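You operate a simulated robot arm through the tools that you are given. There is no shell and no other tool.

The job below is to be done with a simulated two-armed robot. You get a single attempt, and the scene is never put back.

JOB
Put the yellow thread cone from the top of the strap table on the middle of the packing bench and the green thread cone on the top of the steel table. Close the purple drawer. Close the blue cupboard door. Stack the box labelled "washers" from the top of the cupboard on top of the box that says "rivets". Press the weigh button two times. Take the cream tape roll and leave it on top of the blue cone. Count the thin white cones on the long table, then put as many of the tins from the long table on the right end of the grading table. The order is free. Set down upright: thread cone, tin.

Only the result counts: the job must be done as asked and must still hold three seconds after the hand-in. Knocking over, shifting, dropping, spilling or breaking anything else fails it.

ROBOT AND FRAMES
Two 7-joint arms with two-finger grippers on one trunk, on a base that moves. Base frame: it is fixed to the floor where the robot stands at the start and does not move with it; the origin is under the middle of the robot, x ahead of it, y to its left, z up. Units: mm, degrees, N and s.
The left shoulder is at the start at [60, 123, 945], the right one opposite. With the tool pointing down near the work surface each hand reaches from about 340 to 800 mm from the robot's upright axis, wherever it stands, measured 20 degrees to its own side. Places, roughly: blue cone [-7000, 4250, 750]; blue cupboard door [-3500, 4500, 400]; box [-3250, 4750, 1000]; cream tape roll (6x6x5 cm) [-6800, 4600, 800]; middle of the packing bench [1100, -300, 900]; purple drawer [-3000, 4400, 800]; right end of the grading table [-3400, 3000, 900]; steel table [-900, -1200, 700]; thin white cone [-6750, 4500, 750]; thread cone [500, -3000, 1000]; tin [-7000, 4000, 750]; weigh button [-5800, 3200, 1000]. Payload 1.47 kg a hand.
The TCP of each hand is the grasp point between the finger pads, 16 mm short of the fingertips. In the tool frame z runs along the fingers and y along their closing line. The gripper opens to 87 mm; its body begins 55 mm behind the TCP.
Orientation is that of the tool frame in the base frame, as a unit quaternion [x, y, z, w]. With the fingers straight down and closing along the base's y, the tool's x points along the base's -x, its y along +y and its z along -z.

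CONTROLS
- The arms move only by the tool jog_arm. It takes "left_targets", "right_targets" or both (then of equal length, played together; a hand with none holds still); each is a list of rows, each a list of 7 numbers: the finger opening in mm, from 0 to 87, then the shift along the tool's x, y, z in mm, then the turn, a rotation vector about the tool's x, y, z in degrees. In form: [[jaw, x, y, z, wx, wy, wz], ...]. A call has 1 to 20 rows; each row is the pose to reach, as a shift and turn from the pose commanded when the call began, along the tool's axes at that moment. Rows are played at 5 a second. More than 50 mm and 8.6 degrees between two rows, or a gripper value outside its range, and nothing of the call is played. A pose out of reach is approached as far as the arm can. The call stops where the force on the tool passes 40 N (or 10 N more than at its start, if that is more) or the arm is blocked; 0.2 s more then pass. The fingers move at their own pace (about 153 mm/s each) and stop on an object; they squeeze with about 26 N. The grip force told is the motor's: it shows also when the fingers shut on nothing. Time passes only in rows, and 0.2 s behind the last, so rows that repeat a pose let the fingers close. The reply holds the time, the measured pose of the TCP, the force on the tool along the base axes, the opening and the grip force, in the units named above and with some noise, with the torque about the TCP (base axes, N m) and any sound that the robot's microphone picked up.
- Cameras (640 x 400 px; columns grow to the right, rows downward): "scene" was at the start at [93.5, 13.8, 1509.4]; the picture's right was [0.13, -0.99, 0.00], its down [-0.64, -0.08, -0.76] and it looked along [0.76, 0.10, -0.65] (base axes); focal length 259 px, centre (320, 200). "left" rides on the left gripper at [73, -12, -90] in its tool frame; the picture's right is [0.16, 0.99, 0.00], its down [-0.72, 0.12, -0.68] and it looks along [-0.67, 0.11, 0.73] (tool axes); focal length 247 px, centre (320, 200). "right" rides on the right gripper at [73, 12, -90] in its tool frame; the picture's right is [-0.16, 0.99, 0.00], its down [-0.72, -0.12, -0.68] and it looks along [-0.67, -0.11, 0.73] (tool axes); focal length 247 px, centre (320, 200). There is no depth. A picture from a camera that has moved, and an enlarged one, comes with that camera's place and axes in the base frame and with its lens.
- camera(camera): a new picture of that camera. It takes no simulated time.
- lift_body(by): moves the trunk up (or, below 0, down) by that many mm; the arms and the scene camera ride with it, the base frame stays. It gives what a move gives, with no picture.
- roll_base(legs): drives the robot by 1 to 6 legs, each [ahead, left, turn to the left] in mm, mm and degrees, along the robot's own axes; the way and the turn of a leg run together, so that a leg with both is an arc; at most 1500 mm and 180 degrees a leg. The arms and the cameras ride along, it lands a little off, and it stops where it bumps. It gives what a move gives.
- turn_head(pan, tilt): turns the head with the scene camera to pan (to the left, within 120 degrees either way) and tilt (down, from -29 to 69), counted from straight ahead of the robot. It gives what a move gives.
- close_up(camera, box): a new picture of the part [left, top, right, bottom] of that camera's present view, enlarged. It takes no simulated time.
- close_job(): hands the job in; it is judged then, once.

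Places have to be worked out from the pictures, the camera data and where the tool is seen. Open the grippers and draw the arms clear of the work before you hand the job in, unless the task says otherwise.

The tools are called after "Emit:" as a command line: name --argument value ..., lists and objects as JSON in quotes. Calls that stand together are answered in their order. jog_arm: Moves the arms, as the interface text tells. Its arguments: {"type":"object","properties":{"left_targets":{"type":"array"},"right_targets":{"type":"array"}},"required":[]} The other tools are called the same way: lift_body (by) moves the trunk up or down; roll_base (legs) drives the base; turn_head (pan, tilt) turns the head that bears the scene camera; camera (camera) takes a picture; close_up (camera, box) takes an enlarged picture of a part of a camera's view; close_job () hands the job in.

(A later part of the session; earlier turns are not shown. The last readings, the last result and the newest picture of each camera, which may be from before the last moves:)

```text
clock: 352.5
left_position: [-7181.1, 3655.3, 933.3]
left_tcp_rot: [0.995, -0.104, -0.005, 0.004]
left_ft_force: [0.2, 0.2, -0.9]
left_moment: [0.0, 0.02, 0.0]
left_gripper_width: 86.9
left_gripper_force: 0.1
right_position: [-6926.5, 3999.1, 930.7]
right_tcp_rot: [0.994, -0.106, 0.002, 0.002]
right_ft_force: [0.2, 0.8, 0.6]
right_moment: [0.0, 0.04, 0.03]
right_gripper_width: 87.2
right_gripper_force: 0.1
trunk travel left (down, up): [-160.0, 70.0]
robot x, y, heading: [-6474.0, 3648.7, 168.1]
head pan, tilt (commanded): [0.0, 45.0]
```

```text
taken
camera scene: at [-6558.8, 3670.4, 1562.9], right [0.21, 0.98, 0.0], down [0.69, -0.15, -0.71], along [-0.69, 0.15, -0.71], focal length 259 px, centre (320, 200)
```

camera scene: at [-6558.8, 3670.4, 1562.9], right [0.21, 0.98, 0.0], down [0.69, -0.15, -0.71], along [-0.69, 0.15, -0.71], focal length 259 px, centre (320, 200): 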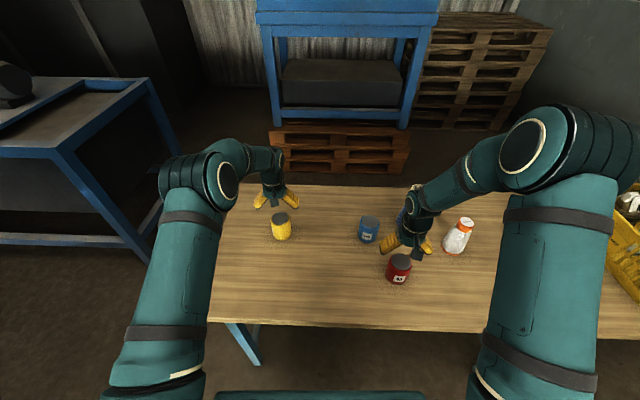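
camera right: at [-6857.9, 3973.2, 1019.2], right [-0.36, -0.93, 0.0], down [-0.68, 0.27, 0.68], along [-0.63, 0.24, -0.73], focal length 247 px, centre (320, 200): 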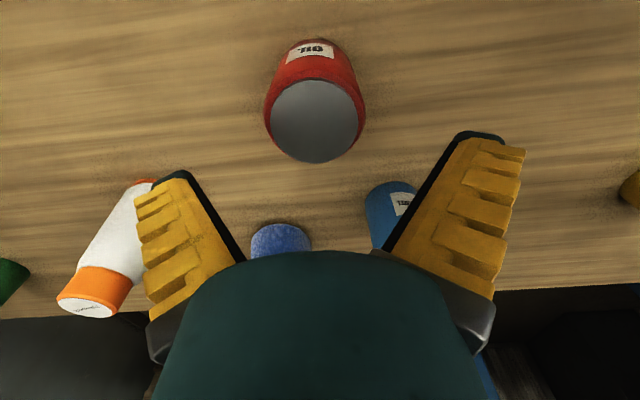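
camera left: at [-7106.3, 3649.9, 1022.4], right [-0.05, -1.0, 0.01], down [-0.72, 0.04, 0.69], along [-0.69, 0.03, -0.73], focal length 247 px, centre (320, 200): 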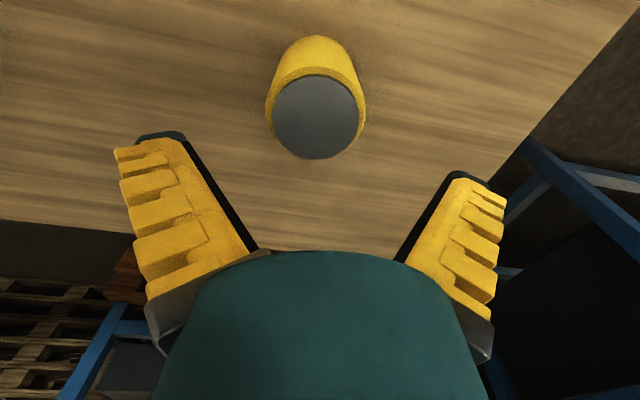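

Both lids are centred under the hands within 2 mm. Lowering to z≈828 around the tins and closing.

Emit:
jog_arm --left_targets '[[87, 0, -1.5, 40, 0, 0, 0], [87, 0, -1.5, 80, 0, 0, 0], [87, 0, -1.5, 105, 0, 0, 0], [75, 0, -1.5, 105, 0, 0, 0], [60, 0, -1.5, 105, 0, 0, 0], [50, 0, -1.5, 105, 0, 0, 0], [50, 0, -1.5, 105, 0, 0, 0]]' --right_targets '[[87, 0, -1.5, 40, 0, 0, 0], [87, 0, -1.5, 80, 0, 0, 0], [87, 0, -1.5, 103, 0, 0, 0], [75, 0, -1.5, 103, 0, 0, 0], [60, 0, -1.5, 103, 0, 0, 0], [50, 0, -1.5, 103, 0, 0, 0], [50, 0, -1.5, 103, 0, 0, 0]]'

Emit:
camera --camera "left"

Emit:
camera --camera "right"

```text
clock: 354.1
left_position: [-7182.3, 3655.9, 831.1]
left_tcp_rot: [0.994, -0.105, -0.007, 0.003]
left_ft_force: [-5.3, 3.4, 23.6]
left_moment: [-0.02, -0.21, 0.02]
left_gripper_width: 80.4
left_gripper_force: 26.1
right_position: [-6927.5, 4001.5, 827.8]
right_tcp_rot: [0.994, -0.106, -0.001, 0.002]
right_ft_force: [-4.0, 6.4, 14.2]
right_moment: [0.04, 0.07, -0.02]
right_gripper_width: 80.6
right_gripper_force: 25.9
trunk travel left (down, up): [-160.0, 70.0]
robot x, y, heading: [-6472.6, 3648.4, 167.6]
head pan, tilt (commanded): [0.0, 45.0]
```

```text
taken
camera left: at [-7107.3, 3652.0, 919.2], right [-0.05, -1.0, 0.01], down [-0.72, 0.04, 0.69], along [-0.69, 0.03, -0.72], focal length 247 px, centre (320, 200)
```

left: 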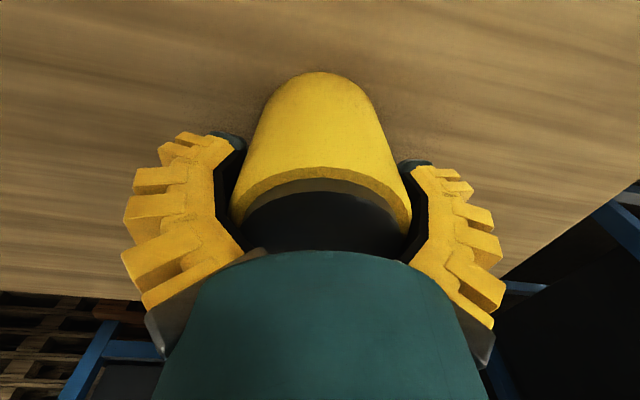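

```text
taken
camera right: at [-6857.4, 3975.2, 916.9], right [-0.36, -0.93, 0.0], down [-0.68, 0.27, 0.68], along [-0.64, 0.24, -0.73], focal length 247 px, centre (320, 200)
```

right: 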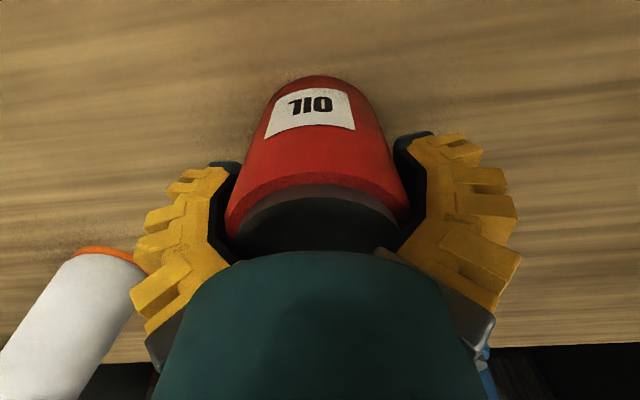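

The tins are gripped too deep: the flared fingers wedge at the lids (upward force, 80 mm opening). I'll open, raise both hands 20 mm and grip again with the distal pads.

Emit:
jog_arm --left_targets '[[87, 0, 0, 0, 0, 0, 0], [87, 0, 0, 0, 0, 0, 0], [87, 0, 0, -10, 0, 0, 0], [87, 0, 0, -20, 0, 0, 0], [87, 0, 0, -20, 0, 0, 0]]' --right_targets '[[87, 0, 0, 0, 0, 0, 0], [87, 0, 0, 0, 0, 0, 0], [87, 0, 0, -10, 0, 0, 0], [87, 0, 0, -20, 0, 0, 0], [87, 0, 0, -20, 0, 0, 0]]'

Emit:
camera --camera "left"

Emit:
camera --camera "right"

```text
clock: 355.3
left_position: [-7182.6, 3655.4, 848.6]
left_tcp_rot: [0.994, -0.105, -0.004, 0.003]
left_ft_force: [-0.3, 0.4, 0.6]
left_moment: [0.0, -0.01, 0.01]
left_gripper_width: 87.1
left_gripper_force: 0.0
right_position: [-6927.7, 4001.1, 846.8]
right_tcp_rot: [0.994, -0.106, 0.001, 0.002]
right_ft_force: [0.6, -1.1, -1.0]
right_moment: [0.01, -0.01, 0.0]
right_gripper_width: 87.1
right_gripper_force: 0.2
trunk travel left (down, up): [-160.0, 70.0]
robot x, y, heading: [-6470.7, 3645.0, 167.9]
head pan, tilt (commanded): [0.0, 45.0]
```

```text
taken
camera left: at [-7107.9, 3650.7, 936.5], right [-0.05, -1.0, 0.01], down [-0.73, 0.04, 0.69], along [-0.69, 0.03, -0.73], focal length 247 px, centre (320, 200)
```

left: 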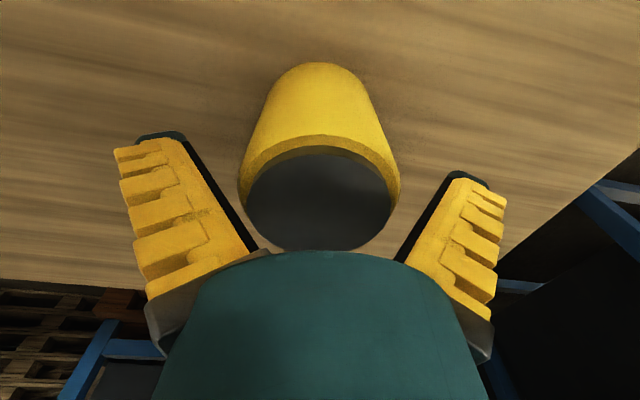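

```text
taken
camera right: at [-6858.2, 3974.6, 935.7], right [-0.36, -0.93, 0.0], down [-0.68, 0.27, 0.68], along [-0.63, 0.24, -0.74], focal length 247 px, centre (320, 200)
```

right: 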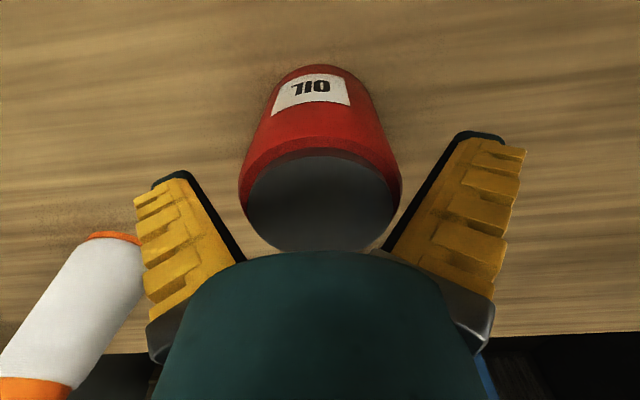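

Now the lids sit about 15 mm above the TCPs. Closing again and checking width and force.

Emit:
jog_arm --left_targets '[[78, 0, 0, -4, 0, 0, 0], [68, 0, 0, -4, 0, 0, 0], [55, 0, 0, -4, 0, 0, 0], [50, 0, 0, -4, 0, 0, 0], [50, 0, 0, -4, 0, 0, 0]]' --right_targets '[[78, 0, 0, -4, 0, 0, 0], [68, 0, 0, -4, 0, 0, 0], [55, 0, 0, -4, 0, 0, 0], [50, 0, 0, -4, 0, 0, 0], [50, 0, 0, -4, 0, 0, 0]]'

Emit:
camera --camera "left"

Emit:
camera --camera "right"

```text
clock: 356.5
left_position: [-7183.5, 3654.0, 852.0]
left_tcp_rot: [0.994, -0.105, -0.004, 0.003]
left_ft_force: [0.0, -1.0, 0.6]
left_moment: [-0.02, 0.05, 0.0]
left_gripper_width: 68.6
left_gripper_force: 26.5
right_position: [-6928.3, 4001.5, 850.3]
right_tcp_rot: [0.994, -0.107, 0.0, 0.002]
right_ft_force: [0.4, -0.3, 1.1]
right_moment: [0.06, 0.12, 0.0]
right_gripper_width: 68.7
right_gripper_force: 25.7
trunk travel left (down, up): [-160.0, 70.0]
robot x, y, heading: [-6469.6, 3645.7, 167.8]
head pan, tilt (commanded): [0.0, 45.0]
```

```text
taken
camera left: at [-7107.8, 3650.9, 940.5], right [-0.05, -1.0, 0.01], down [-0.73, 0.04, 0.69], along [-0.69, 0.03, -0.73], focal length 247 px, centre (320, 200)
```

left: 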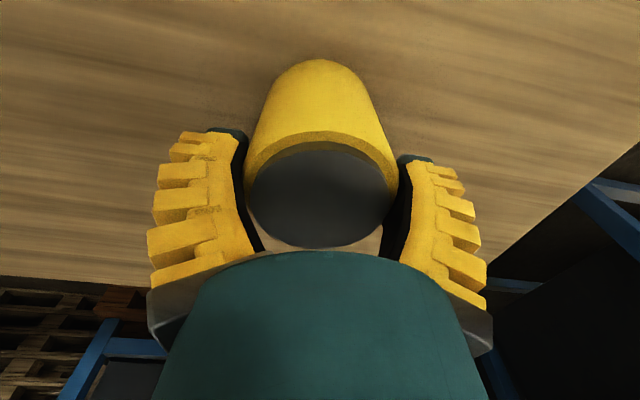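

```text
taken
camera right: at [-6858.3, 3974.7, 939.8], right [-0.36, -0.93, 0.0], down [-0.68, 0.27, 0.68], along [-0.63, 0.24, -0.73], focal length 247 px, centre (320, 200)
```

right: 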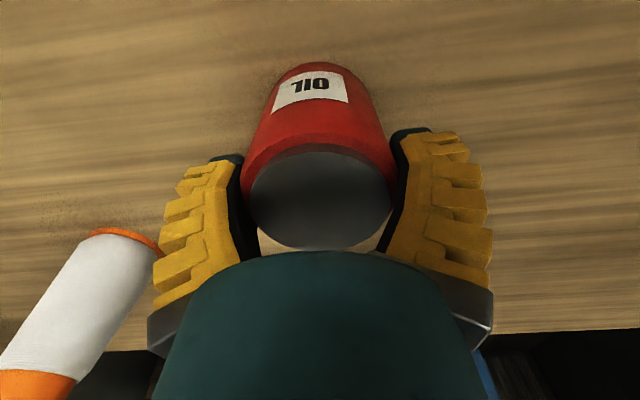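

Clean grips: 68.6 mm each with no vertical load. Lifting both tins 40 mm to test.

Emit:
jog_arm --left_targets '[[50, 0, 0, -15, 0, 0, 0], [50, 0, 0, -40, 0, 0, 0], [50, 0, 0, -40, 0, 0, 0]]' --right_targets '[[50, 0, 0, -15, 0, 0, 0], [50, 0, 0, -40, 0, 0, 0], [50, 0, 0, -40, 0, 0, 0]]'

Emit:
camera --camera "left"

Emit:
camera --camera "right"

Emit:
camera --camera "scene"

```text
clock: 357.3
left_position: [-7182.5, 3655.1, 891.5]
left_tcp_rot: [0.994, -0.105, -0.004, 0.004]
left_ft_force: [0.7, 1.2, -4.3]
left_moment: [0.05, 0.0, 0.03]
left_gripper_width: 68.7
left_gripper_force: 25.4
right_position: [-6929.9, 4002.2, 890.9]
right_tcp_rot: [0.994, -0.106, 0.001, 0.002]
right_ft_force: [-0.9, -0.1, -4.4]
right_moment: [0.02, -0.04, -0.02]
right_gripper_width: 68.8
right_gripper_force: 25.7
trunk travel left (down, up): [-160.0, 70.0]
robot x, y, heading: [-6469.8, 3644.8, 167.6]
head pan, tilt (commanded): [0.0, 45.0]
```

```text
taken
camera left: at [-7108.3, 3652.1, 979.9], right [-0.05, -1.0, 0.01], down [-0.73, 0.04, 0.69], along [-0.69, 0.03, -0.73], focal length 247 px, centre (320, 200)
```

left: 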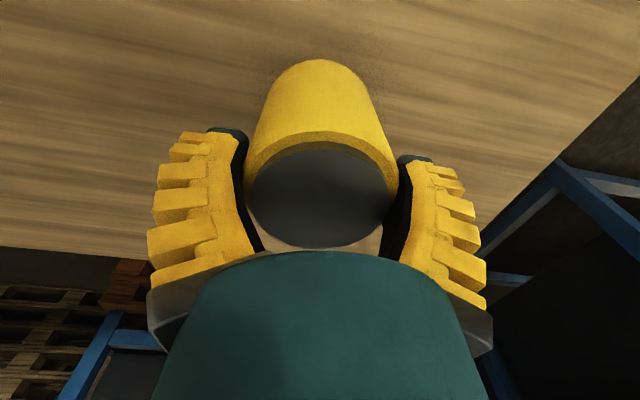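

```text
taken
camera right: at [-6859.5, 3975.6, 980.0], right [-0.36, -0.93, 0.0], down [-0.68, 0.27, 0.68], along [-0.63, 0.24, -0.74], focal length 247 px, centre (320, 200)
```

right: 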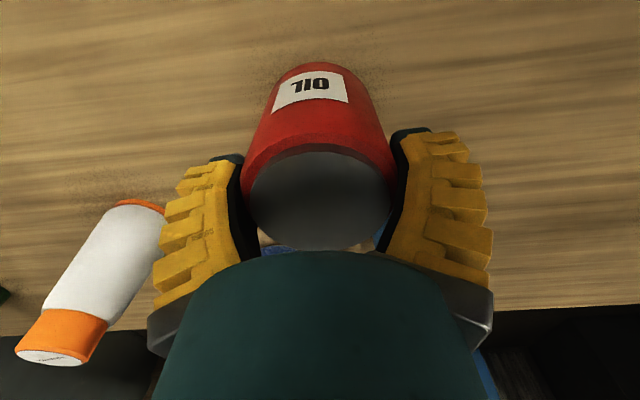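

```text
taken
camera scene: at [-6561.4, 3671.0, 1562.6], right [0.21, 0.98, 0.0], down [0.69, -0.15, -0.71], along [-0.69, 0.15, -0.71], focal length 259 px, centre (320, 200)
```

scene: 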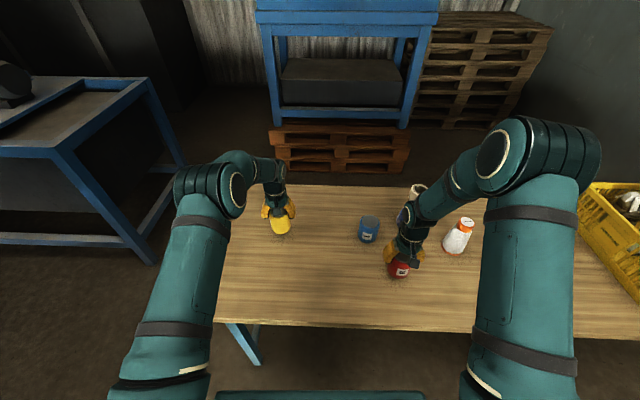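

Both tins lift securely. Raising to z≈1130 and retracting for the drive.

Emit:
jog_arm --left_targets '[[50, 0, 0, -45, 0, 0, 0], [50, 0, 0, -90, 0, 0, 0], [50, 15, 0, -135, 0, 0, 0], [50, 45, 0, -170, 0, 0, 0], [50, 80, 0, -200, 0, 0, 0], [50, 120, 0, -225, 0, 0, 0], [50, 165, 0, -240, 0, 0, 0], [50, 210, 0, -240, 0, 0, 0], [50, 250, 0, -240, 0, 0, 0]]' --right_targets '[[50, 0, 0, -45, 0, 0, 0], [50, 0, 0, -90, 0, 0, 0], [50, 0, 0, -135, 0, 0, 0], [50, 0, 0, -180, 0, 0, 0], [50, 0, 0, -220, 0, 0, 0], [50, 15, 10, -240, 0, 0, 0], [50, 30, 30, -240, 0, 0, 0], [50, 35, 50, -240, 0, 0, 0], [50, 35, 70, -240, 0, 0, 0]]'

Emit:
camera --camera "scene"

```text
clock: 359.3
left_position: [-6934.0, 3603.1, 1130.8]
left_tcp_rot: [0.995, -0.104, -0.005, 0.004]
left_ft_force: [0.5, -0.8, -4.6]
left_moment: [0.0, 0.0, -0.02]
left_gripper_width: 68.9
left_gripper_force: 25.5
right_position: [-6908.4, 3926.8, 1131.3]
right_tcp_rot: [0.994, -0.105, 0.0, 0.002]
right_ft_force: [1.2, 0.6, -3.9]
right_moment: [0.0, 0.04, 0.03]
right_gripper_width: 68.7
right_gripper_force: 25.6
trunk travel left (down, up): [-160.0, 70.0]
robot x, y, heading: [-6468.8, 3646.0, 167.7]
head pan, tilt (commanded): [0.0, 45.0]
```

```text
taken
camera scene: at [-6559.4, 3669.5, 1562.8], right [0.21, 0.98, 0.0], down [0.69, -0.15, -0.71], along [-0.69, 0.15, -0.71], focal length 259 px, centre (320, 200)
```

scene: 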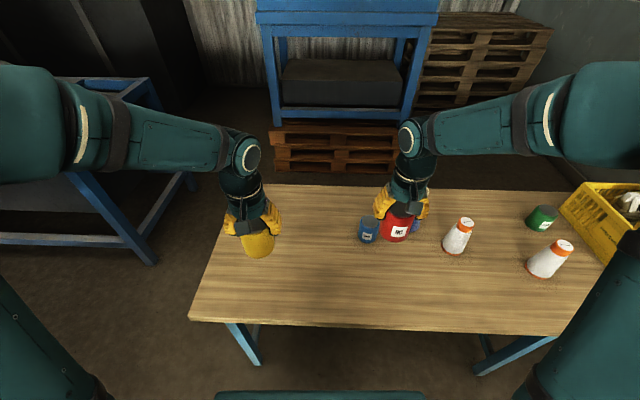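

Leaving the table: back up, shift right into the aisle line, and take one more look over the crates to be sure of the white-cone count.

Emit:
roll_base --legs '[[-240, 0, 0], [0, -1000, 0]]'

Emit:
lift_body --by 70

Emit:
turn_head --pan 0 --tilt 30

Emit:
camera --camera "scene"

Emit:
close_up --camera "scene" --box '[200, 180, 520, 330]'

```text
clock: 369.8
left_position: [-6491.0, 4542.8, 1128.9]
left_tcp_rot: [0.995, -0.104, -0.003, 0.004]
left_ft_force: [-0.6, 1.1, -4.3]
left_moment: [-0.02, 0.0, 0.01]
left_gripper_width: 69.0
left_gripper_force: 25.8
right_position: [-6463.0, 4865.2, 1131.1]
right_tcp_rot: [0.994, -0.106, 0.001, 0.002]
right_ft_force: [-0.5, 0.6, -3.9]
right_moment: [-0.02, -0.01, 0.0]
right_gripper_width: 68.5
right_gripper_force: 26.1
trunk travel left (down, up): [-160.0, 70.0]
robot x, y, heading: [-6026.3, 4589.6, 167.9]
head pan, tilt (commanded): [0.0, 45.0]
```

```text
clock: 370.9
left_position: [-6490.9, 4543.0, 1199.4]
left_tcp_rot: [0.994, -0.105, -0.004, 0.005]
left_ft_force: [0.6, 0.0, -4.1]
left_moment: [-0.01, -0.01, -0.02]
left_gripper_width: 68.7
left_gripper_force: 26.2
right_position: [-6464.2, 4864.5, 1200.3]
right_tcp_rot: [0.994, -0.106, 0.001, 0.002]
right_ft_force: [-0.3, -0.7, -5.1]
right_moment: [0.0, 0.04, 0.02]
right_gripper_width: 68.4
right_gripper_force: 25.9
trunk travel left (down, up): [-230.0, 0.0]
robot x, y, heading: [-6024.8, 4584.2, 167.6]
head pan, tilt (commanded): [0.0, 45.0]
```

```text
clock: 371.7
left_position: [-6490.8, 4541.8, 1199.8]
left_tcp_rot: [0.994, -0.105, -0.004, 0.004]
left_ft_force: [-0.7, -0.9, -5.4]
left_moment: [-0.02, 0.01, -0.03]
left_gripper_width: 68.7
left_gripper_force: 25.9
right_position: [-6463.6, 4865.5, 1201.5]
right_tcp_rot: [0.994, -0.106, 0.001, 0.001]
right_ft_force: [0.0, 0.1, -3.9]
right_moment: [0.0, 0.01, -0.01]
right_gripper_width: 68.3
right_gripper_force: 26.0
trunk travel left (down, up): [-230.0, 0.0]
robot x, y, heading: [-6024.3, 4584.4, 167.9]
head pan, tilt (commanded): [0.0, 30.0]
```

```text
taken
camera scene: at [-6123.9, 4609.8, 1655.3], right [0.21, 0.98, 0.0], down [0.49, -0.11, -0.87], along [-0.85, 0.18, -0.5], focal length 259 px, centre (320, 200)
```

scene: 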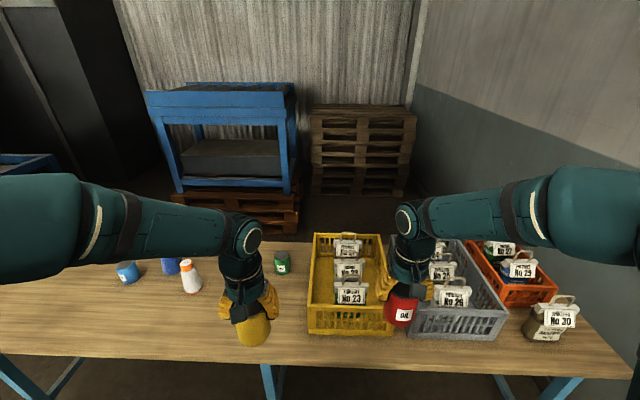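

```text
2.00 times, centred on (360, 255) of scene
camera zoom: at [-6123.9, 4609.8, 1655.3], right [0.21, 0.98, 0.0], down [0.49, -0.11, -0.87], along [-0.85, 0.18, -0.5], focal length 518 px, centre (240, 90)
```

zoom: 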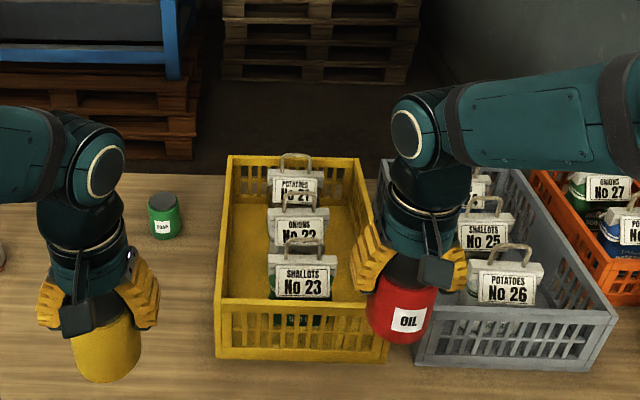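

No further white cones hide behind the crates, so the count is two and two tins are right. Turning around for the drive back along the aisle.

Emit:
roll_base --legs '[[0, 0, 177.2], [600, 0, 0]]'

Emit:
turn_head --pan 0 --tilt 25

Emit:
camera --camera "scene"

```text
clock: 382.3
left_position: [-4979.2, 4469.7, 1199.4]
left_tcp_rot: [0.121, 0.993, 0.003, 0.003]
left_ft_force: [0.6, -0.4, -4.2]
left_moment: [0.0, 0.06, 0.0]
left_gripper_width: 68.5
left_gripper_force: 25.6
right_position: [-5016.2, 4147.4, 1200.9]
right_tcp_rot: [0.122, 0.993, 0.002, -0.002]
right_ft_force: [-0.1, 0.4, -4.5]
right_moment: [-0.03, 0.03, 0.0]
right_gripper_width: 68.8
right_gripper_force: 26.0
trunk travel left (down, up): [-230.0, 0.0]
robot x, y, heading: [-5443.6, 4444.6, -13.9]
head pan, tilt (commanded): [0.0, 30.0]
```

```text
clock: 383.0
left_position: [-4979.1, 4470.4, 1200.1]
left_tcp_rot: [0.12, 0.993, 0.004, 0.004]
left_ft_force: [-0.1, 0.7, -4.0]
left_moment: [-0.01, 0.02, -0.01]
left_gripper_width: 68.6
left_gripper_force: 25.8
right_position: [-5016.7, 4148.1, 1201.3]
right_tcp_rot: [0.122, 0.993, 0.002, -0.002]
right_ft_force: [-0.4, -0.1, -4.4]
right_moment: [0.02, -0.01, -0.02]
right_gripper_width: 68.5
right_gripper_force: 26.1
trunk travel left (down, up): [-230.0, 0.0]
robot x, y, heading: [-5444.9, 4441.5, -14.1]
head pan, tilt (commanded): [0.0, 25.0]
```

```text
taken
camera scene: at [-5347.1, 4419.4, 1663.2], right [-0.24, -0.97, 0.0], down [-0.41, 0.1, -0.91], along [0.88, -0.22, -0.42], focal length 259 px, centre (320, 200)
```

scene: 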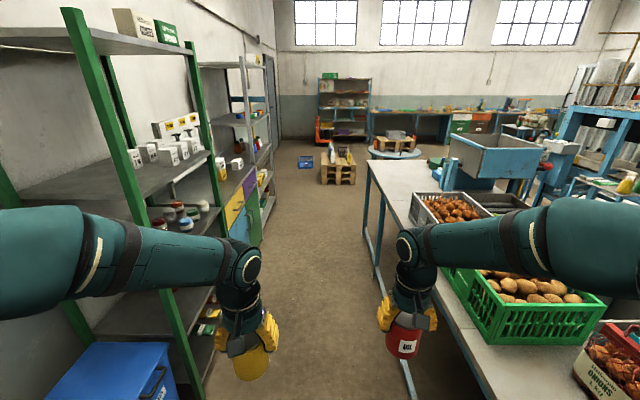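

The aisle ahead is clear. Driving on along it to the right end of the grading table.

Emit:
roll_base --legs '[[0, 0, -1], [1000, 0, 0], [1050, 0, 0], [1050, 0, 0]]'

Emit:
turn_head --pan -90 --tilt 30

Emit:
camera --camera "scene"

Emit:
turn_head --pan -120 --tilt 30

Emit:
camera --camera "scene"

```text
clock: 398.6
left_position: [-1976.5, 3663.0, 1200.1]
left_tcp_rot: [0.128, 0.992, 0.004, 0.004]
left_ft_force: [0.7, 0.5, -4.1]
left_moment: [0.03, -0.01, 0.04]
left_gripper_width: 68.3
left_gripper_force: 25.9
right_position: [-2017.8, 3341.0, 1202.0]
right_tcp_rot: [0.128, 0.992, 0.001, -0.002]
right_ft_force: [-0.6, -0.1, -3.9]
right_moment: [0.01, 0.0, 0.02]
right_gripper_width: 68.4
right_gripper_force: 25.8
trunk travel left (down, up): [-230.0, 0.0]
robot x, y, heading: [-2441.4, 3639.9, -14.7]
head pan, tilt (commanded): [0.0, 25.0]
```

```text
clock: 400.2
left_position: [-1976.3, 3663.7, 1199.2]
left_tcp_rot: [0.127, 0.992, 0.005, 0.004]
left_ft_force: [-0.4, -0.9, -4.3]
left_moment: [-0.01, 0.02, -0.01]
left_gripper_width: 68.6
left_gripper_force: 25.8
right_position: [-2017.1, 3341.4, 1201.3]
right_tcp_rot: [0.129, 0.992, 0.001, -0.002]
right_ft_force: [-0.8, 0.8, -3.3]
right_moment: [0.02, 0.0, -0.03]
right_gripper_width: 68.1
right_gripper_force: 26.1
trunk travel left (down, up): [-230.0, 0.0]
robot x, y, heading: [-2444.6, 3640.6, -14.9]
head pan, tilt (commanded): [-90.0, 30.0]
```

```text
taken
camera scene: at [-2456.7, 3553.3, 1655.4], right [-0.97, 0.26, 0.0], down [0.13, 0.48, -0.87], along [-0.22, -0.84, -0.5], focal length 259 px, centre (320, 200)
```

scene: 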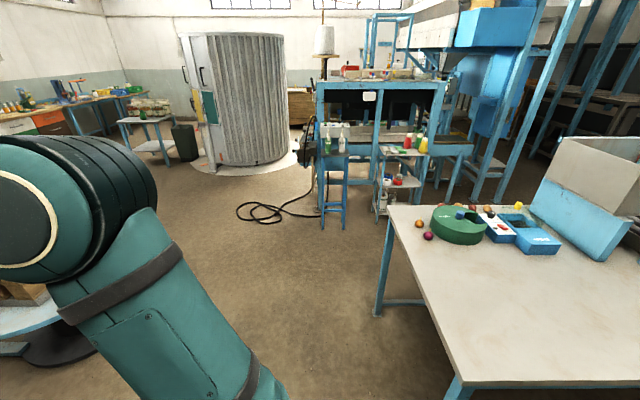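

```text
clock: 401.1
left_position: [-1976.8, 3662.5, 1199.6]
left_tcp_rot: [0.127, 0.992, 0.004, 0.004]
left_ft_force: [0.9, -0.1, -4.7]
left_moment: [0.01, 0.04, -0.01]
left_gripper_width: 68.1
left_gripper_force: 26.3
right_position: [-2017.8, 3341.8, 1201.3]
right_tcp_rot: [0.128, 0.992, 0.002, -0.002]
right_ft_force: [0.6, 0.2, -3.9]
right_moment: [0.0, 0.02, 0.01]
right_gripper_width: 68.3
right_gripper_force: 25.6
trunk travel left (down, up): [-230.0, 0.0]
robot x, y, heading: [-2443.6, 3638.7, -14.8]
head pan, tilt (commanded): [-120.0, 30.0]
```

```text
taken
camera scene: at [-2497.3, 3576.5, 1655.4], right [-0.71, 0.7, 0.0], down [0.35, 0.35, -0.87], along [-0.61, -0.61, -0.5], focal length 259 px, centre (320, 200)
```

scene: 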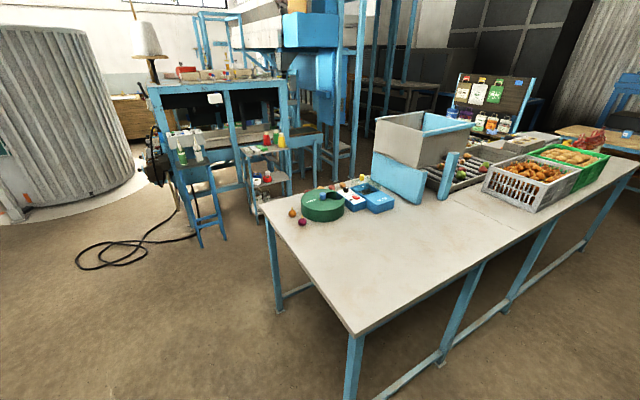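

The free surface at the grading table's right end is in view; everything there lies at s<1900, so the strip around s 2050–2270 is clear. I'll move beside the table's end and turn to face it.

Emit:
roll_base --legs '[[0, -720, 0], [0, 0, 179.8]]'

Emit:
turn_head --pan 0 --tilt 40

Emit:
camera --camera "scene"

```text
clock: 415.3
left_position: [-3097.1, 2919.6, 1199.2]
left_tcp_rot: [0.992, -0.128, -0.004, 0.004]
left_ft_force: [0.1, 0.0, -4.4]
left_moment: [-0.02, -0.05, 0.03]
left_gripper_width: 68.2
left_gripper_force: 26.3
right_position: [-3054.8, 3240.9, 1201.2]
right_tcp_rot: [0.992, -0.129, 0.002, 0.003]
right_ft_force: [0.4, -0.2, -4.2]
right_moment: [0.01, 0.01, -0.04]
right_gripper_width: 68.5
right_gripper_force: 26.5
trunk travel left (down, up): [-230.0, 0.0]
robot x, y, heading: [-2632.1, 2941.7, 164.9]
head pan, tilt (commanded): [-120.0, 30.0]
```

```text
clock: 417.3
left_position: [-3096.7, 2920.4, 1199.5]
left_tcp_rot: [0.992, -0.128, -0.004, 0.004]
left_ft_force: [-0.5, 0.2, -3.9]
left_moment: [-0.01, 0.06, -0.01]
left_gripper_width: 68.4
left_gripper_force: 25.6
right_position: [-3054.6, 3240.3, 1200.0]
right_tcp_rot: [0.992, -0.129, 0.002, 0.002]
right_ft_force: [-0.9, -0.7, -4.5]
right_moment: [-0.01, 0.0, -0.01]
right_gripper_width: 68.7
right_gripper_force: 25.6
trunk travel left (down, up): [-230.0, 0.0]
robot x, y, heading: [-2628.8, 2940.7, 165.0]
head pan, tilt (commanded): [0.0, 40.0]
```

```text
taken
camera scene: at [-2722.5, 2968.3, 1640.0], right [0.26, 0.97, 0.0], down [0.62, -0.17, -0.77], along [-0.74, 0.2, -0.64], focal length 259 px, centre (320, 200)
```

scene: 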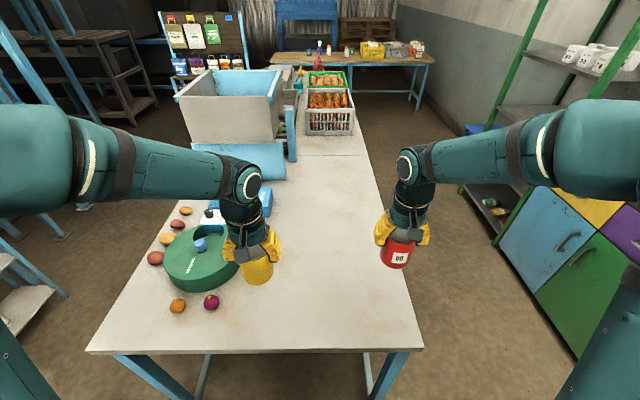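

I'm squarely facing the table end: its top spans R -638…+282, the ring and onions are off to the left. I'll lower the trunk 100 mm and move yellow to F≈660/L≈100 and red to F≈630/R≈125, at z≈1000.

Emit:
lift_body --by -100

Emit:
jog_arm --left_targets '[[50, -43, -8, 0, 0, 0, 0], [50, -86, -16, 0, 0, 0, 0], [50, -129, -24, 0, 0, 0, 0], [50, -172, -32, 0, 0, 0, 0], [50, -214, -40, 0, 0, 0, 0], [50, -214, -40, 35, 0, 0, 0], [50, -214, -40, 70, 0, 0, 0], [50, -214, -40, 100, 0, 0, 0], [50, -214, -40, 100, 0, 0, 0]]' --right_targets '[[50, -29, 11, 0, 0, 0, 0], [50, -58, 22, 0, 0, 0, 0], [50, -87, 33, 0, 0, 0, 0], [50, -115, 44, 0, 0, 0, 0], [50, -143, 55, 0, 0, 0, 0], [50, -143, 55, 35, 0, 0, 0], [50, -143, 55, 70, 0, 0, 0], [50, -143, 55, 100, 0, 0, 0], [50, -143, 55, 100, 0, 0, 0]]'

Emit:
camera --camera "scene"

Emit:
camera --camera "left"

Emit:
camera --camera "right"

```text
clock: 418.6
left_position: [-3097.0, 2918.7, 1100.1]
left_tcp_rot: [0.992, -0.128, -0.004, 0.004]
left_ft_force: [0.6, -0.2, -3.9]
left_moment: [0.02, -0.01, 0.0]
left_gripper_width: 68.2
left_gripper_force: 25.7
right_position: [-3054.9, 3240.7, 1100.5]
right_tcp_rot: [0.991, -0.13, 0.001, 0.002]
right_ft_force: [0.5, -1.0, -4.3]
right_moment: [-0.02, -0.02, -0.03]
right_gripper_width: 68.5
right_gripper_force: 25.0
trunk travel left (down, up): [-130.0, 100.0]
robot x, y, heading: [-2630.4, 2940.6, 164.8]
head pan, tilt (commanded): [0.0, 40.0]
```

```text
clock: 420.6
left_position: [-3294.3, 3012.2, 1001.2]
left_tcp_rot: [0.992, -0.129, -0.004, 0.004]
left_ft_force: [0.0, -0.1, -3.6]
left_moment: [-0.05, -0.01, 0.01]
left_gripper_width: 68.5
left_gripper_force: 26.1
right_position: [-3206.0, 3222.5, 1000.9]
right_tcp_rot: [0.992, -0.129, 0.001, 0.002]
right_ft_force: [0.1, -1.1, -4.0]
right_moment: [-0.01, 0.03, -0.02]
right_gripper_width: 68.6
right_gripper_force: 25.6
trunk travel left (down, up): [-130.0, 100.0]
robot x, y, heading: [-2631.1, 2941.8, 165.2]
head pan, tilt (commanded): [0.0, 40.0]
```

```text
taken
camera scene: at [-2722.2, 2968.1, 1540.1], right [0.26, 0.97, 0.0], down [0.62, -0.17, -0.77], along [-0.74, 0.2, -0.64], focal length 259 px, centre (320, 200)
```

scene: 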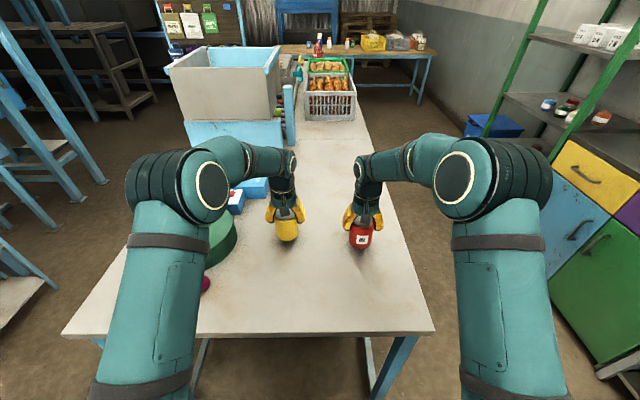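

```text
taken
camera left: at [-3219.3, 3004.2, 1089.3], right [-0.1, -1.0, 0.01], down [-0.72, 0.08, 0.69], along [-0.68, 0.06, -0.73], focal length 247 px, centre (320, 200)
```

left: 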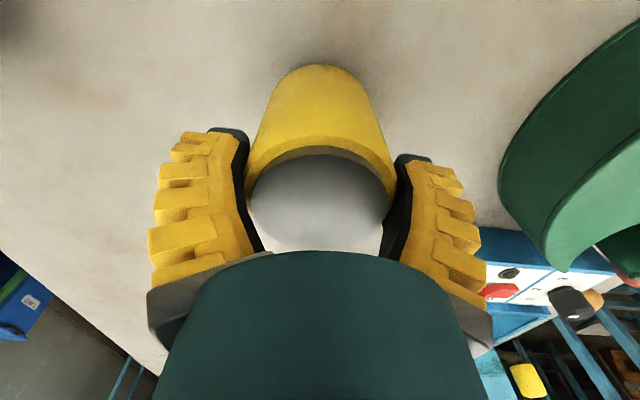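

```text
taken
camera right: at [-3138.4, 3193.5, 1089.7], right [-0.41, -0.91, 0.0], down [-0.67, 0.3, 0.68], along [-0.62, 0.27, -0.74], focal length 247 px, centre (320, 200)
```

right: 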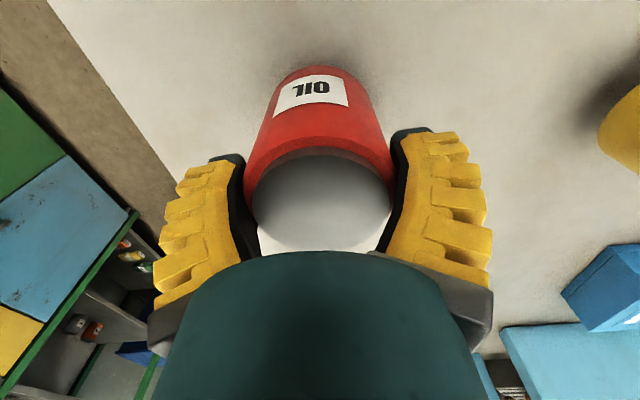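

Both tins hang over clear surface. I'll nudge both a bit more toward the middle of the table's end, then lower them.

Emit:
jog_arm --left_targets '[[50, -20, 22, 0, 0, 0, 0], [50, -40, 42, 0, 0, 0, 0], [50, -40, 42, 20, 0, 0, 0], [50, -40, 42, 40, 0, 0, 0], [50, -40, 42, 40, 0, 0, 0]]' --right_targets '[[50, -25, 33, 0, 0, 0, 0], [50, -50, 66, 0, 0, 0, 0], [50, -50, 66, 20, 0, 0, 0], [50, -50, 66, 40, 0, 0, 0], [50, -50, 66, 40, 0, 0, 0]]'

Emit:
close_up --camera "scene" --box '[200, 140, 440, 300]'

Emit:
camera --camera "left"

```text
clock: 421.8
left_position: [-3343.3, 2982.0, 968.0]
left_tcp_rot: [0.992, -0.128, -0.009, 0.002]
left_ft_force: [-10.0, 2.5, 23.5]
left_moment: [0.05, 0.09, 0.09]
left_gripper_width: 71.0
left_gripper_force: 26.3
right_position: [-3273.9, 3174.1, 966.6]
right_tcp_rot: [0.991, -0.131, -0.004, 0.001]
right_ft_force: [-8.2, 5.0, 24.9]
right_moment: [0.04, 0.12, 0.0]
right_gripper_width: 71.7
right_gripper_force: 25.8
trunk travel left (down, up): [-130.0, 100.0]
robot x, y, heading: [-2632.1, 2940.3, 164.8]
head pan, tilt (commanded): [0.0, 40.0]
```

```text
2.50 times, centred on (320, 220) of scene
camera zoom: at [-2719.5, 2968.0, 1540.7], right [0.26, 0.97, 0.0], down [0.62, -0.17, -0.77], along [-0.74, 0.2, -0.64], focal length 648 px, centre (320, 150)
```

zoom: 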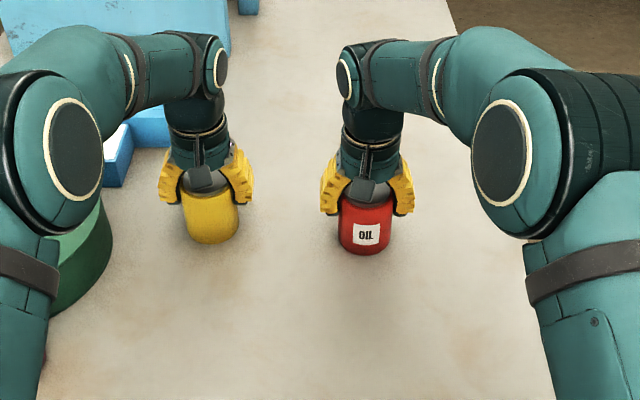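

```text
taken
camera left: at [-3268.1, 2974.3, 1054.6], right [-0.1, -1.0, 0.0], down [-0.72, 0.07, 0.69], along [-0.69, 0.06, -0.72], focal length 247 px, centre (320, 200)
```

left: 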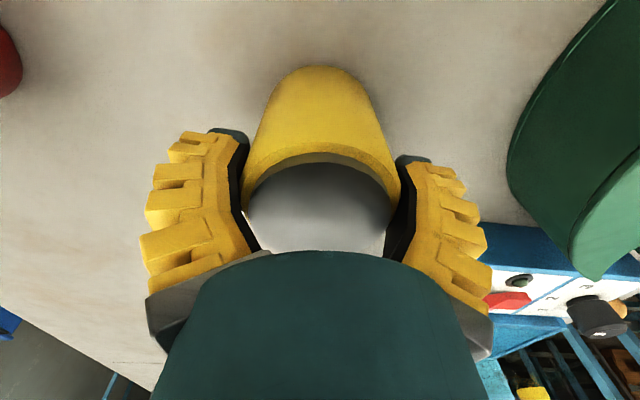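

Both tins touched down (table is at z≈898, pressing about 24 N). Easing up to unload before opening.

Emit:
jog_arm --left_targets '[[50, 0, 0, -3, 0, 0, 0], [50, 0, 0, -5, 0, 0, 0], [50, 0, 0, -5, 0, 0, 0]]' --right_targets '[[50, 0, 0, -3, 0, 0, 0], [50, 0, 0, -5, 0, 0, 0], [50, 0, 0, -5, 0, 0, 0]]'

```text
clock: 422.6
left_position: [-3342.4, 2982.1, 966.4]
left_tcp_rot: [0.992, -0.129, -0.004, 0.004]
left_ft_force: [-3.2, 2.1, 6.9]
left_moment: [0.1, 0.51, -0.03]
left_gripper_width: 71.1
left_gripper_force: 25.9
right_position: [-3270.1, 3173.2, 964.8]
right_tcp_rot: [0.992, -0.13, 0.002, 0.002]
right_ft_force: [-2.5, 2.0, 5.6]
right_moment: [0.05, 0.45, -0.04]
right_gripper_width: 71.8
right_gripper_force: 26.0
trunk travel left (down, up): [-130.0, 100.0]
robot x, y, heading: [-2631.8, 2940.9, 165.1]
head pan, tilt (commanded): [0.0, 40.0]
```

Emit:
jog_arm --left_targets '[[50, 0, 0, -1.5, 0, 0, 0], [50, 0, 0, -1.5, 0, 0, 0]]' --right_targets '[[50, 0, 0, -1.5, 0, 0, 0], [50, 0, 0, -1.5, 0, 0, 0]]'

Emit:
close_up --camera "scene" --box '[240, 170, 400, 270]'

```text
clock: 423.2
left_position: [-3342.6, 2981.4, 967.8]
left_tcp_rot: [0.992, -0.129, -0.003, 0.004]
left_ft_force: [1.2, 0.5, 0.9]
left_moment: [0.03, 0.04, -0.04]
left_gripper_width: 71.1
left_gripper_force: 26.1
right_position: [-3271.1, 3171.9, 966.2]
right_tcp_rot: [0.992, -0.129, 0.003, 0.002]
right_ft_force: [0.5, -0.2, -1.3]
right_moment: [-0.07, -0.1, 0.0]
right_gripper_width: 71.4
right_gripper_force: 26.0
trunk travel left (down, up): [-130.0, 100.0]
robot x, y, heading: [-2630.9, 2941.7, 165.2]
head pan, tilt (commanded): [0.0, 40.0]
```

```text
4.00 times, centred on (320, 220) of scene
camera zoom: at [-2721.7, 2968.1, 1539.9], right [0.26, 0.97, 0.0], down [0.62, -0.17, -0.77], along [-0.74, 0.2, -0.64], focal length 1036 px, centre (320, 120)
```

zoom: 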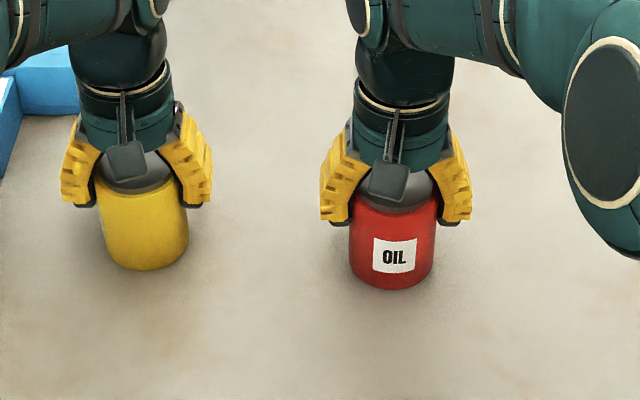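

Loads are near zero and both tins stand upright. Opening both grippers gradually.

Emit:
jog_arm --left_targets '[[74, 0, 0, 0, 0, 0, 0], [78, 0, 0, 0, 0, 0, 0], [83, 0, 0, 0, 0, 0, 0], [87, 0, 0, 0, 0, 0, 0], [87, 0, 0, 0, 0, 0, 0]]' --right_targets '[[74, 0, 0, 0, 0, 0, 0], [78, 0, 0, 0, 0, 0, 0], [83, 0, 0, 0, 0, 0, 0], [87, 0, 0, 0, 0, 0, 0], [87, 0, 0, 0, 0, 0, 0]]'

Emit:
close_up --camera "scene" --box '[240, 170, 400, 270]'

Emit:
camera --camera "left"

Emit:
camera --camera "right"

```text
clock: 424.4
left_position: [-3343.5, 2981.7, 968.3]
left_tcp_rot: [0.992, -0.13, -0.004, 0.004]
left_ft_force: [-0.5, 0.3, -0.5]
left_moment: [0.0, -0.02, 0.0]
left_gripper_width: 86.9
left_gripper_force: 0.1
right_position: [-3271.8, 3173.8, 967.5]
right_tcp_rot: [0.992, -0.13, 0.001, 0.002]
right_ft_force: [0.6, -0.9, 0.0]
right_moment: [0.0, 0.01, 0.02]
right_gripper_width: 86.8
right_gripper_force: 0.0
trunk travel left (down, up): [-130.0, 100.0]
robot x, y, heading: [-2631.0, 2941.8, 164.9]
head pan, tilt (commanded): [0.0, 40.0]
```

```text
4.00 times, centred on (320, 220) of scene
camera zoom: at [-2722.0, 2968.0, 1540.0], right [0.26, 0.97, 0.0], down [0.62, -0.17, -0.77], along [-0.74, 0.2, -0.64], focal length 1036 px, centre (320, 120)
```

zoom: 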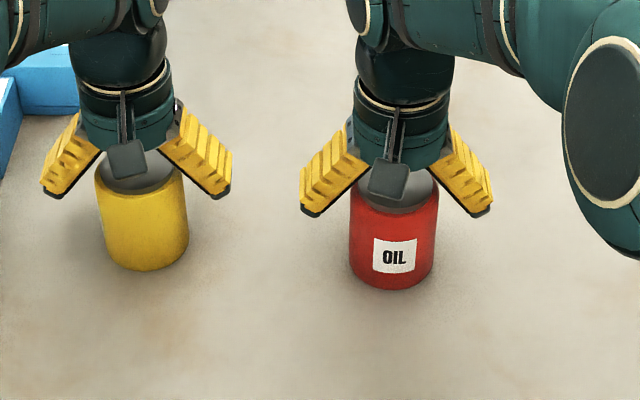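

```text
taken
camera left: at [-3269.2, 2973.9, 1056.9], right [-0.1, -1.0, 0.01], down [-0.72, 0.08, 0.69], along [-0.68, 0.06, -0.73], focal length 247 px, centre (320, 200)
```

left: 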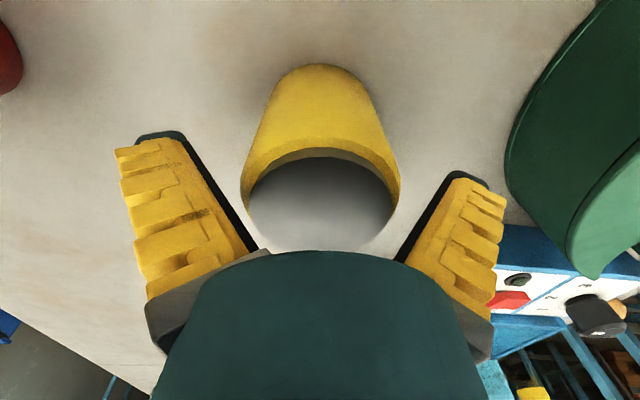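

```text
taken
camera right: at [-3204.2, 3143.5, 1056.7], right [-0.41, -0.91, 0.0], down [-0.67, 0.3, 0.68], along [-0.62, 0.27, -0.73], focal length 247 px, centre (320, 200)
```

right: 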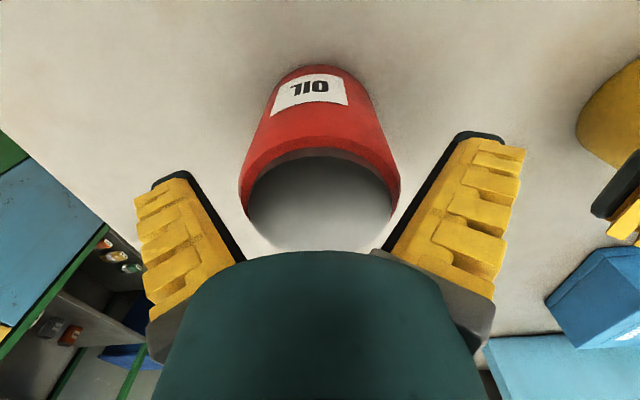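

Both tins are released and upright. Raising both hands straight up, then drawing them back.

Emit:
jog_arm --left_targets '[[87, 0, 0, -20, 0, 0, 0], [87, 0, 0, -60, 0, 0, 0], [87, 0, 0, -105, 0, 0, 0], [87, 20, 0, -145, 0, 0, 0], [87, 60, 0, -165, 0, 0, 0], [87, 105, 0, -175, 0, 0, 0], [87, 150, 0, -180, 0, 0, 0], [87, 195, 0, -180, 0, 0, 0], [87, 240, 0, -180, 0, 0, 0]]' --right_targets '[[87, 0, 0, -20, 0, 0, 0], [87, 0, 0, -60, 0, 0, 0], [87, 0, 0, -105, 0, 0, 0], [87, 20, -10, -145, 0, 0, 0], [87, 60, -30, -165, 0, 0, 0], [87, 100, -50, -175, 0, 0, 0], [87, 140, -75, -180, 0, 0, 0], [87, 180, -95, -180, 0, 0, 0], [87, 220, -115, -180, 0, 0, 0]]'

Emit:
camera --camera "scene"

Emit:
close_up --camera "scene" --box '[240, 10, 480, 130]'

```text
clock: 426.4
left_position: [-3106.9, 2919.2, 1149.3]
left_tcp_rot: [0.992, -0.129, -0.006, 0.004]
left_ft_force: [-0.4, 0.4, -0.2]
left_moment: [0.03, 0.02, 0.01]
left_gripper_width: 87.1
left_gripper_force: 0.1
right_position: [-3027.8, 3228.6, 1149.3]
right_tcp_rot: [0.991, -0.131, -0.001, 0.001]
right_ft_force: [0.5, 0.4, 0.3]
right_moment: [-0.01, 0.0, -0.03]
right_gripper_width: 87.2
right_gripper_force: 0.1
trunk travel left (down, up): [-130.0, 100.0]
robot x, y, heading: [-2630.7, 2940.2, 164.8]
head pan, tilt (commanded): [0.0, 40.0]
```

```text
taken
camera scene: at [-2718.8, 2967.7, 1540.3], right [0.26, 0.97, 0.0], down [0.62, -0.17, -0.77], along [-0.74, 0.2, -0.64], focal length 259 px, centre (320, 200)
```

scene: 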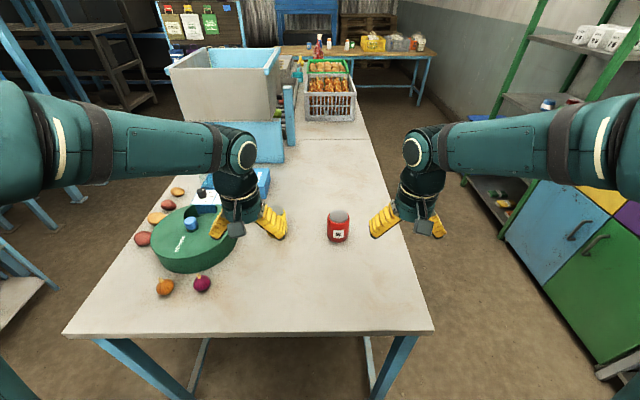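

```text
2.67 times, centred on (360, 70) of scene
camera zoom: at [-2718.8, 2967.7, 1540.3], right [0.26, 0.97, 0.0], down [0.62, -0.17, -0.77], along [-0.74, 0.2, -0.64], focal length 691 px, centre (213, 547)
```

zoom: 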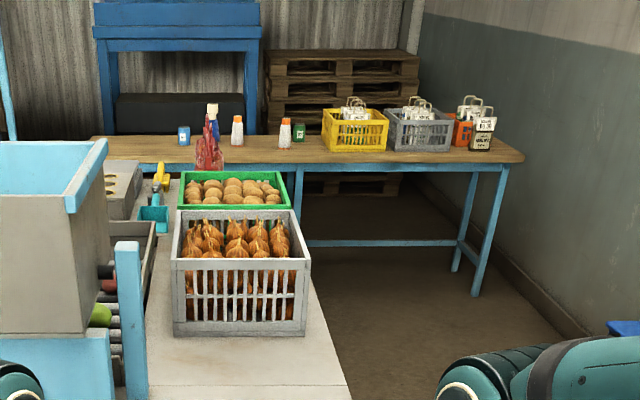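

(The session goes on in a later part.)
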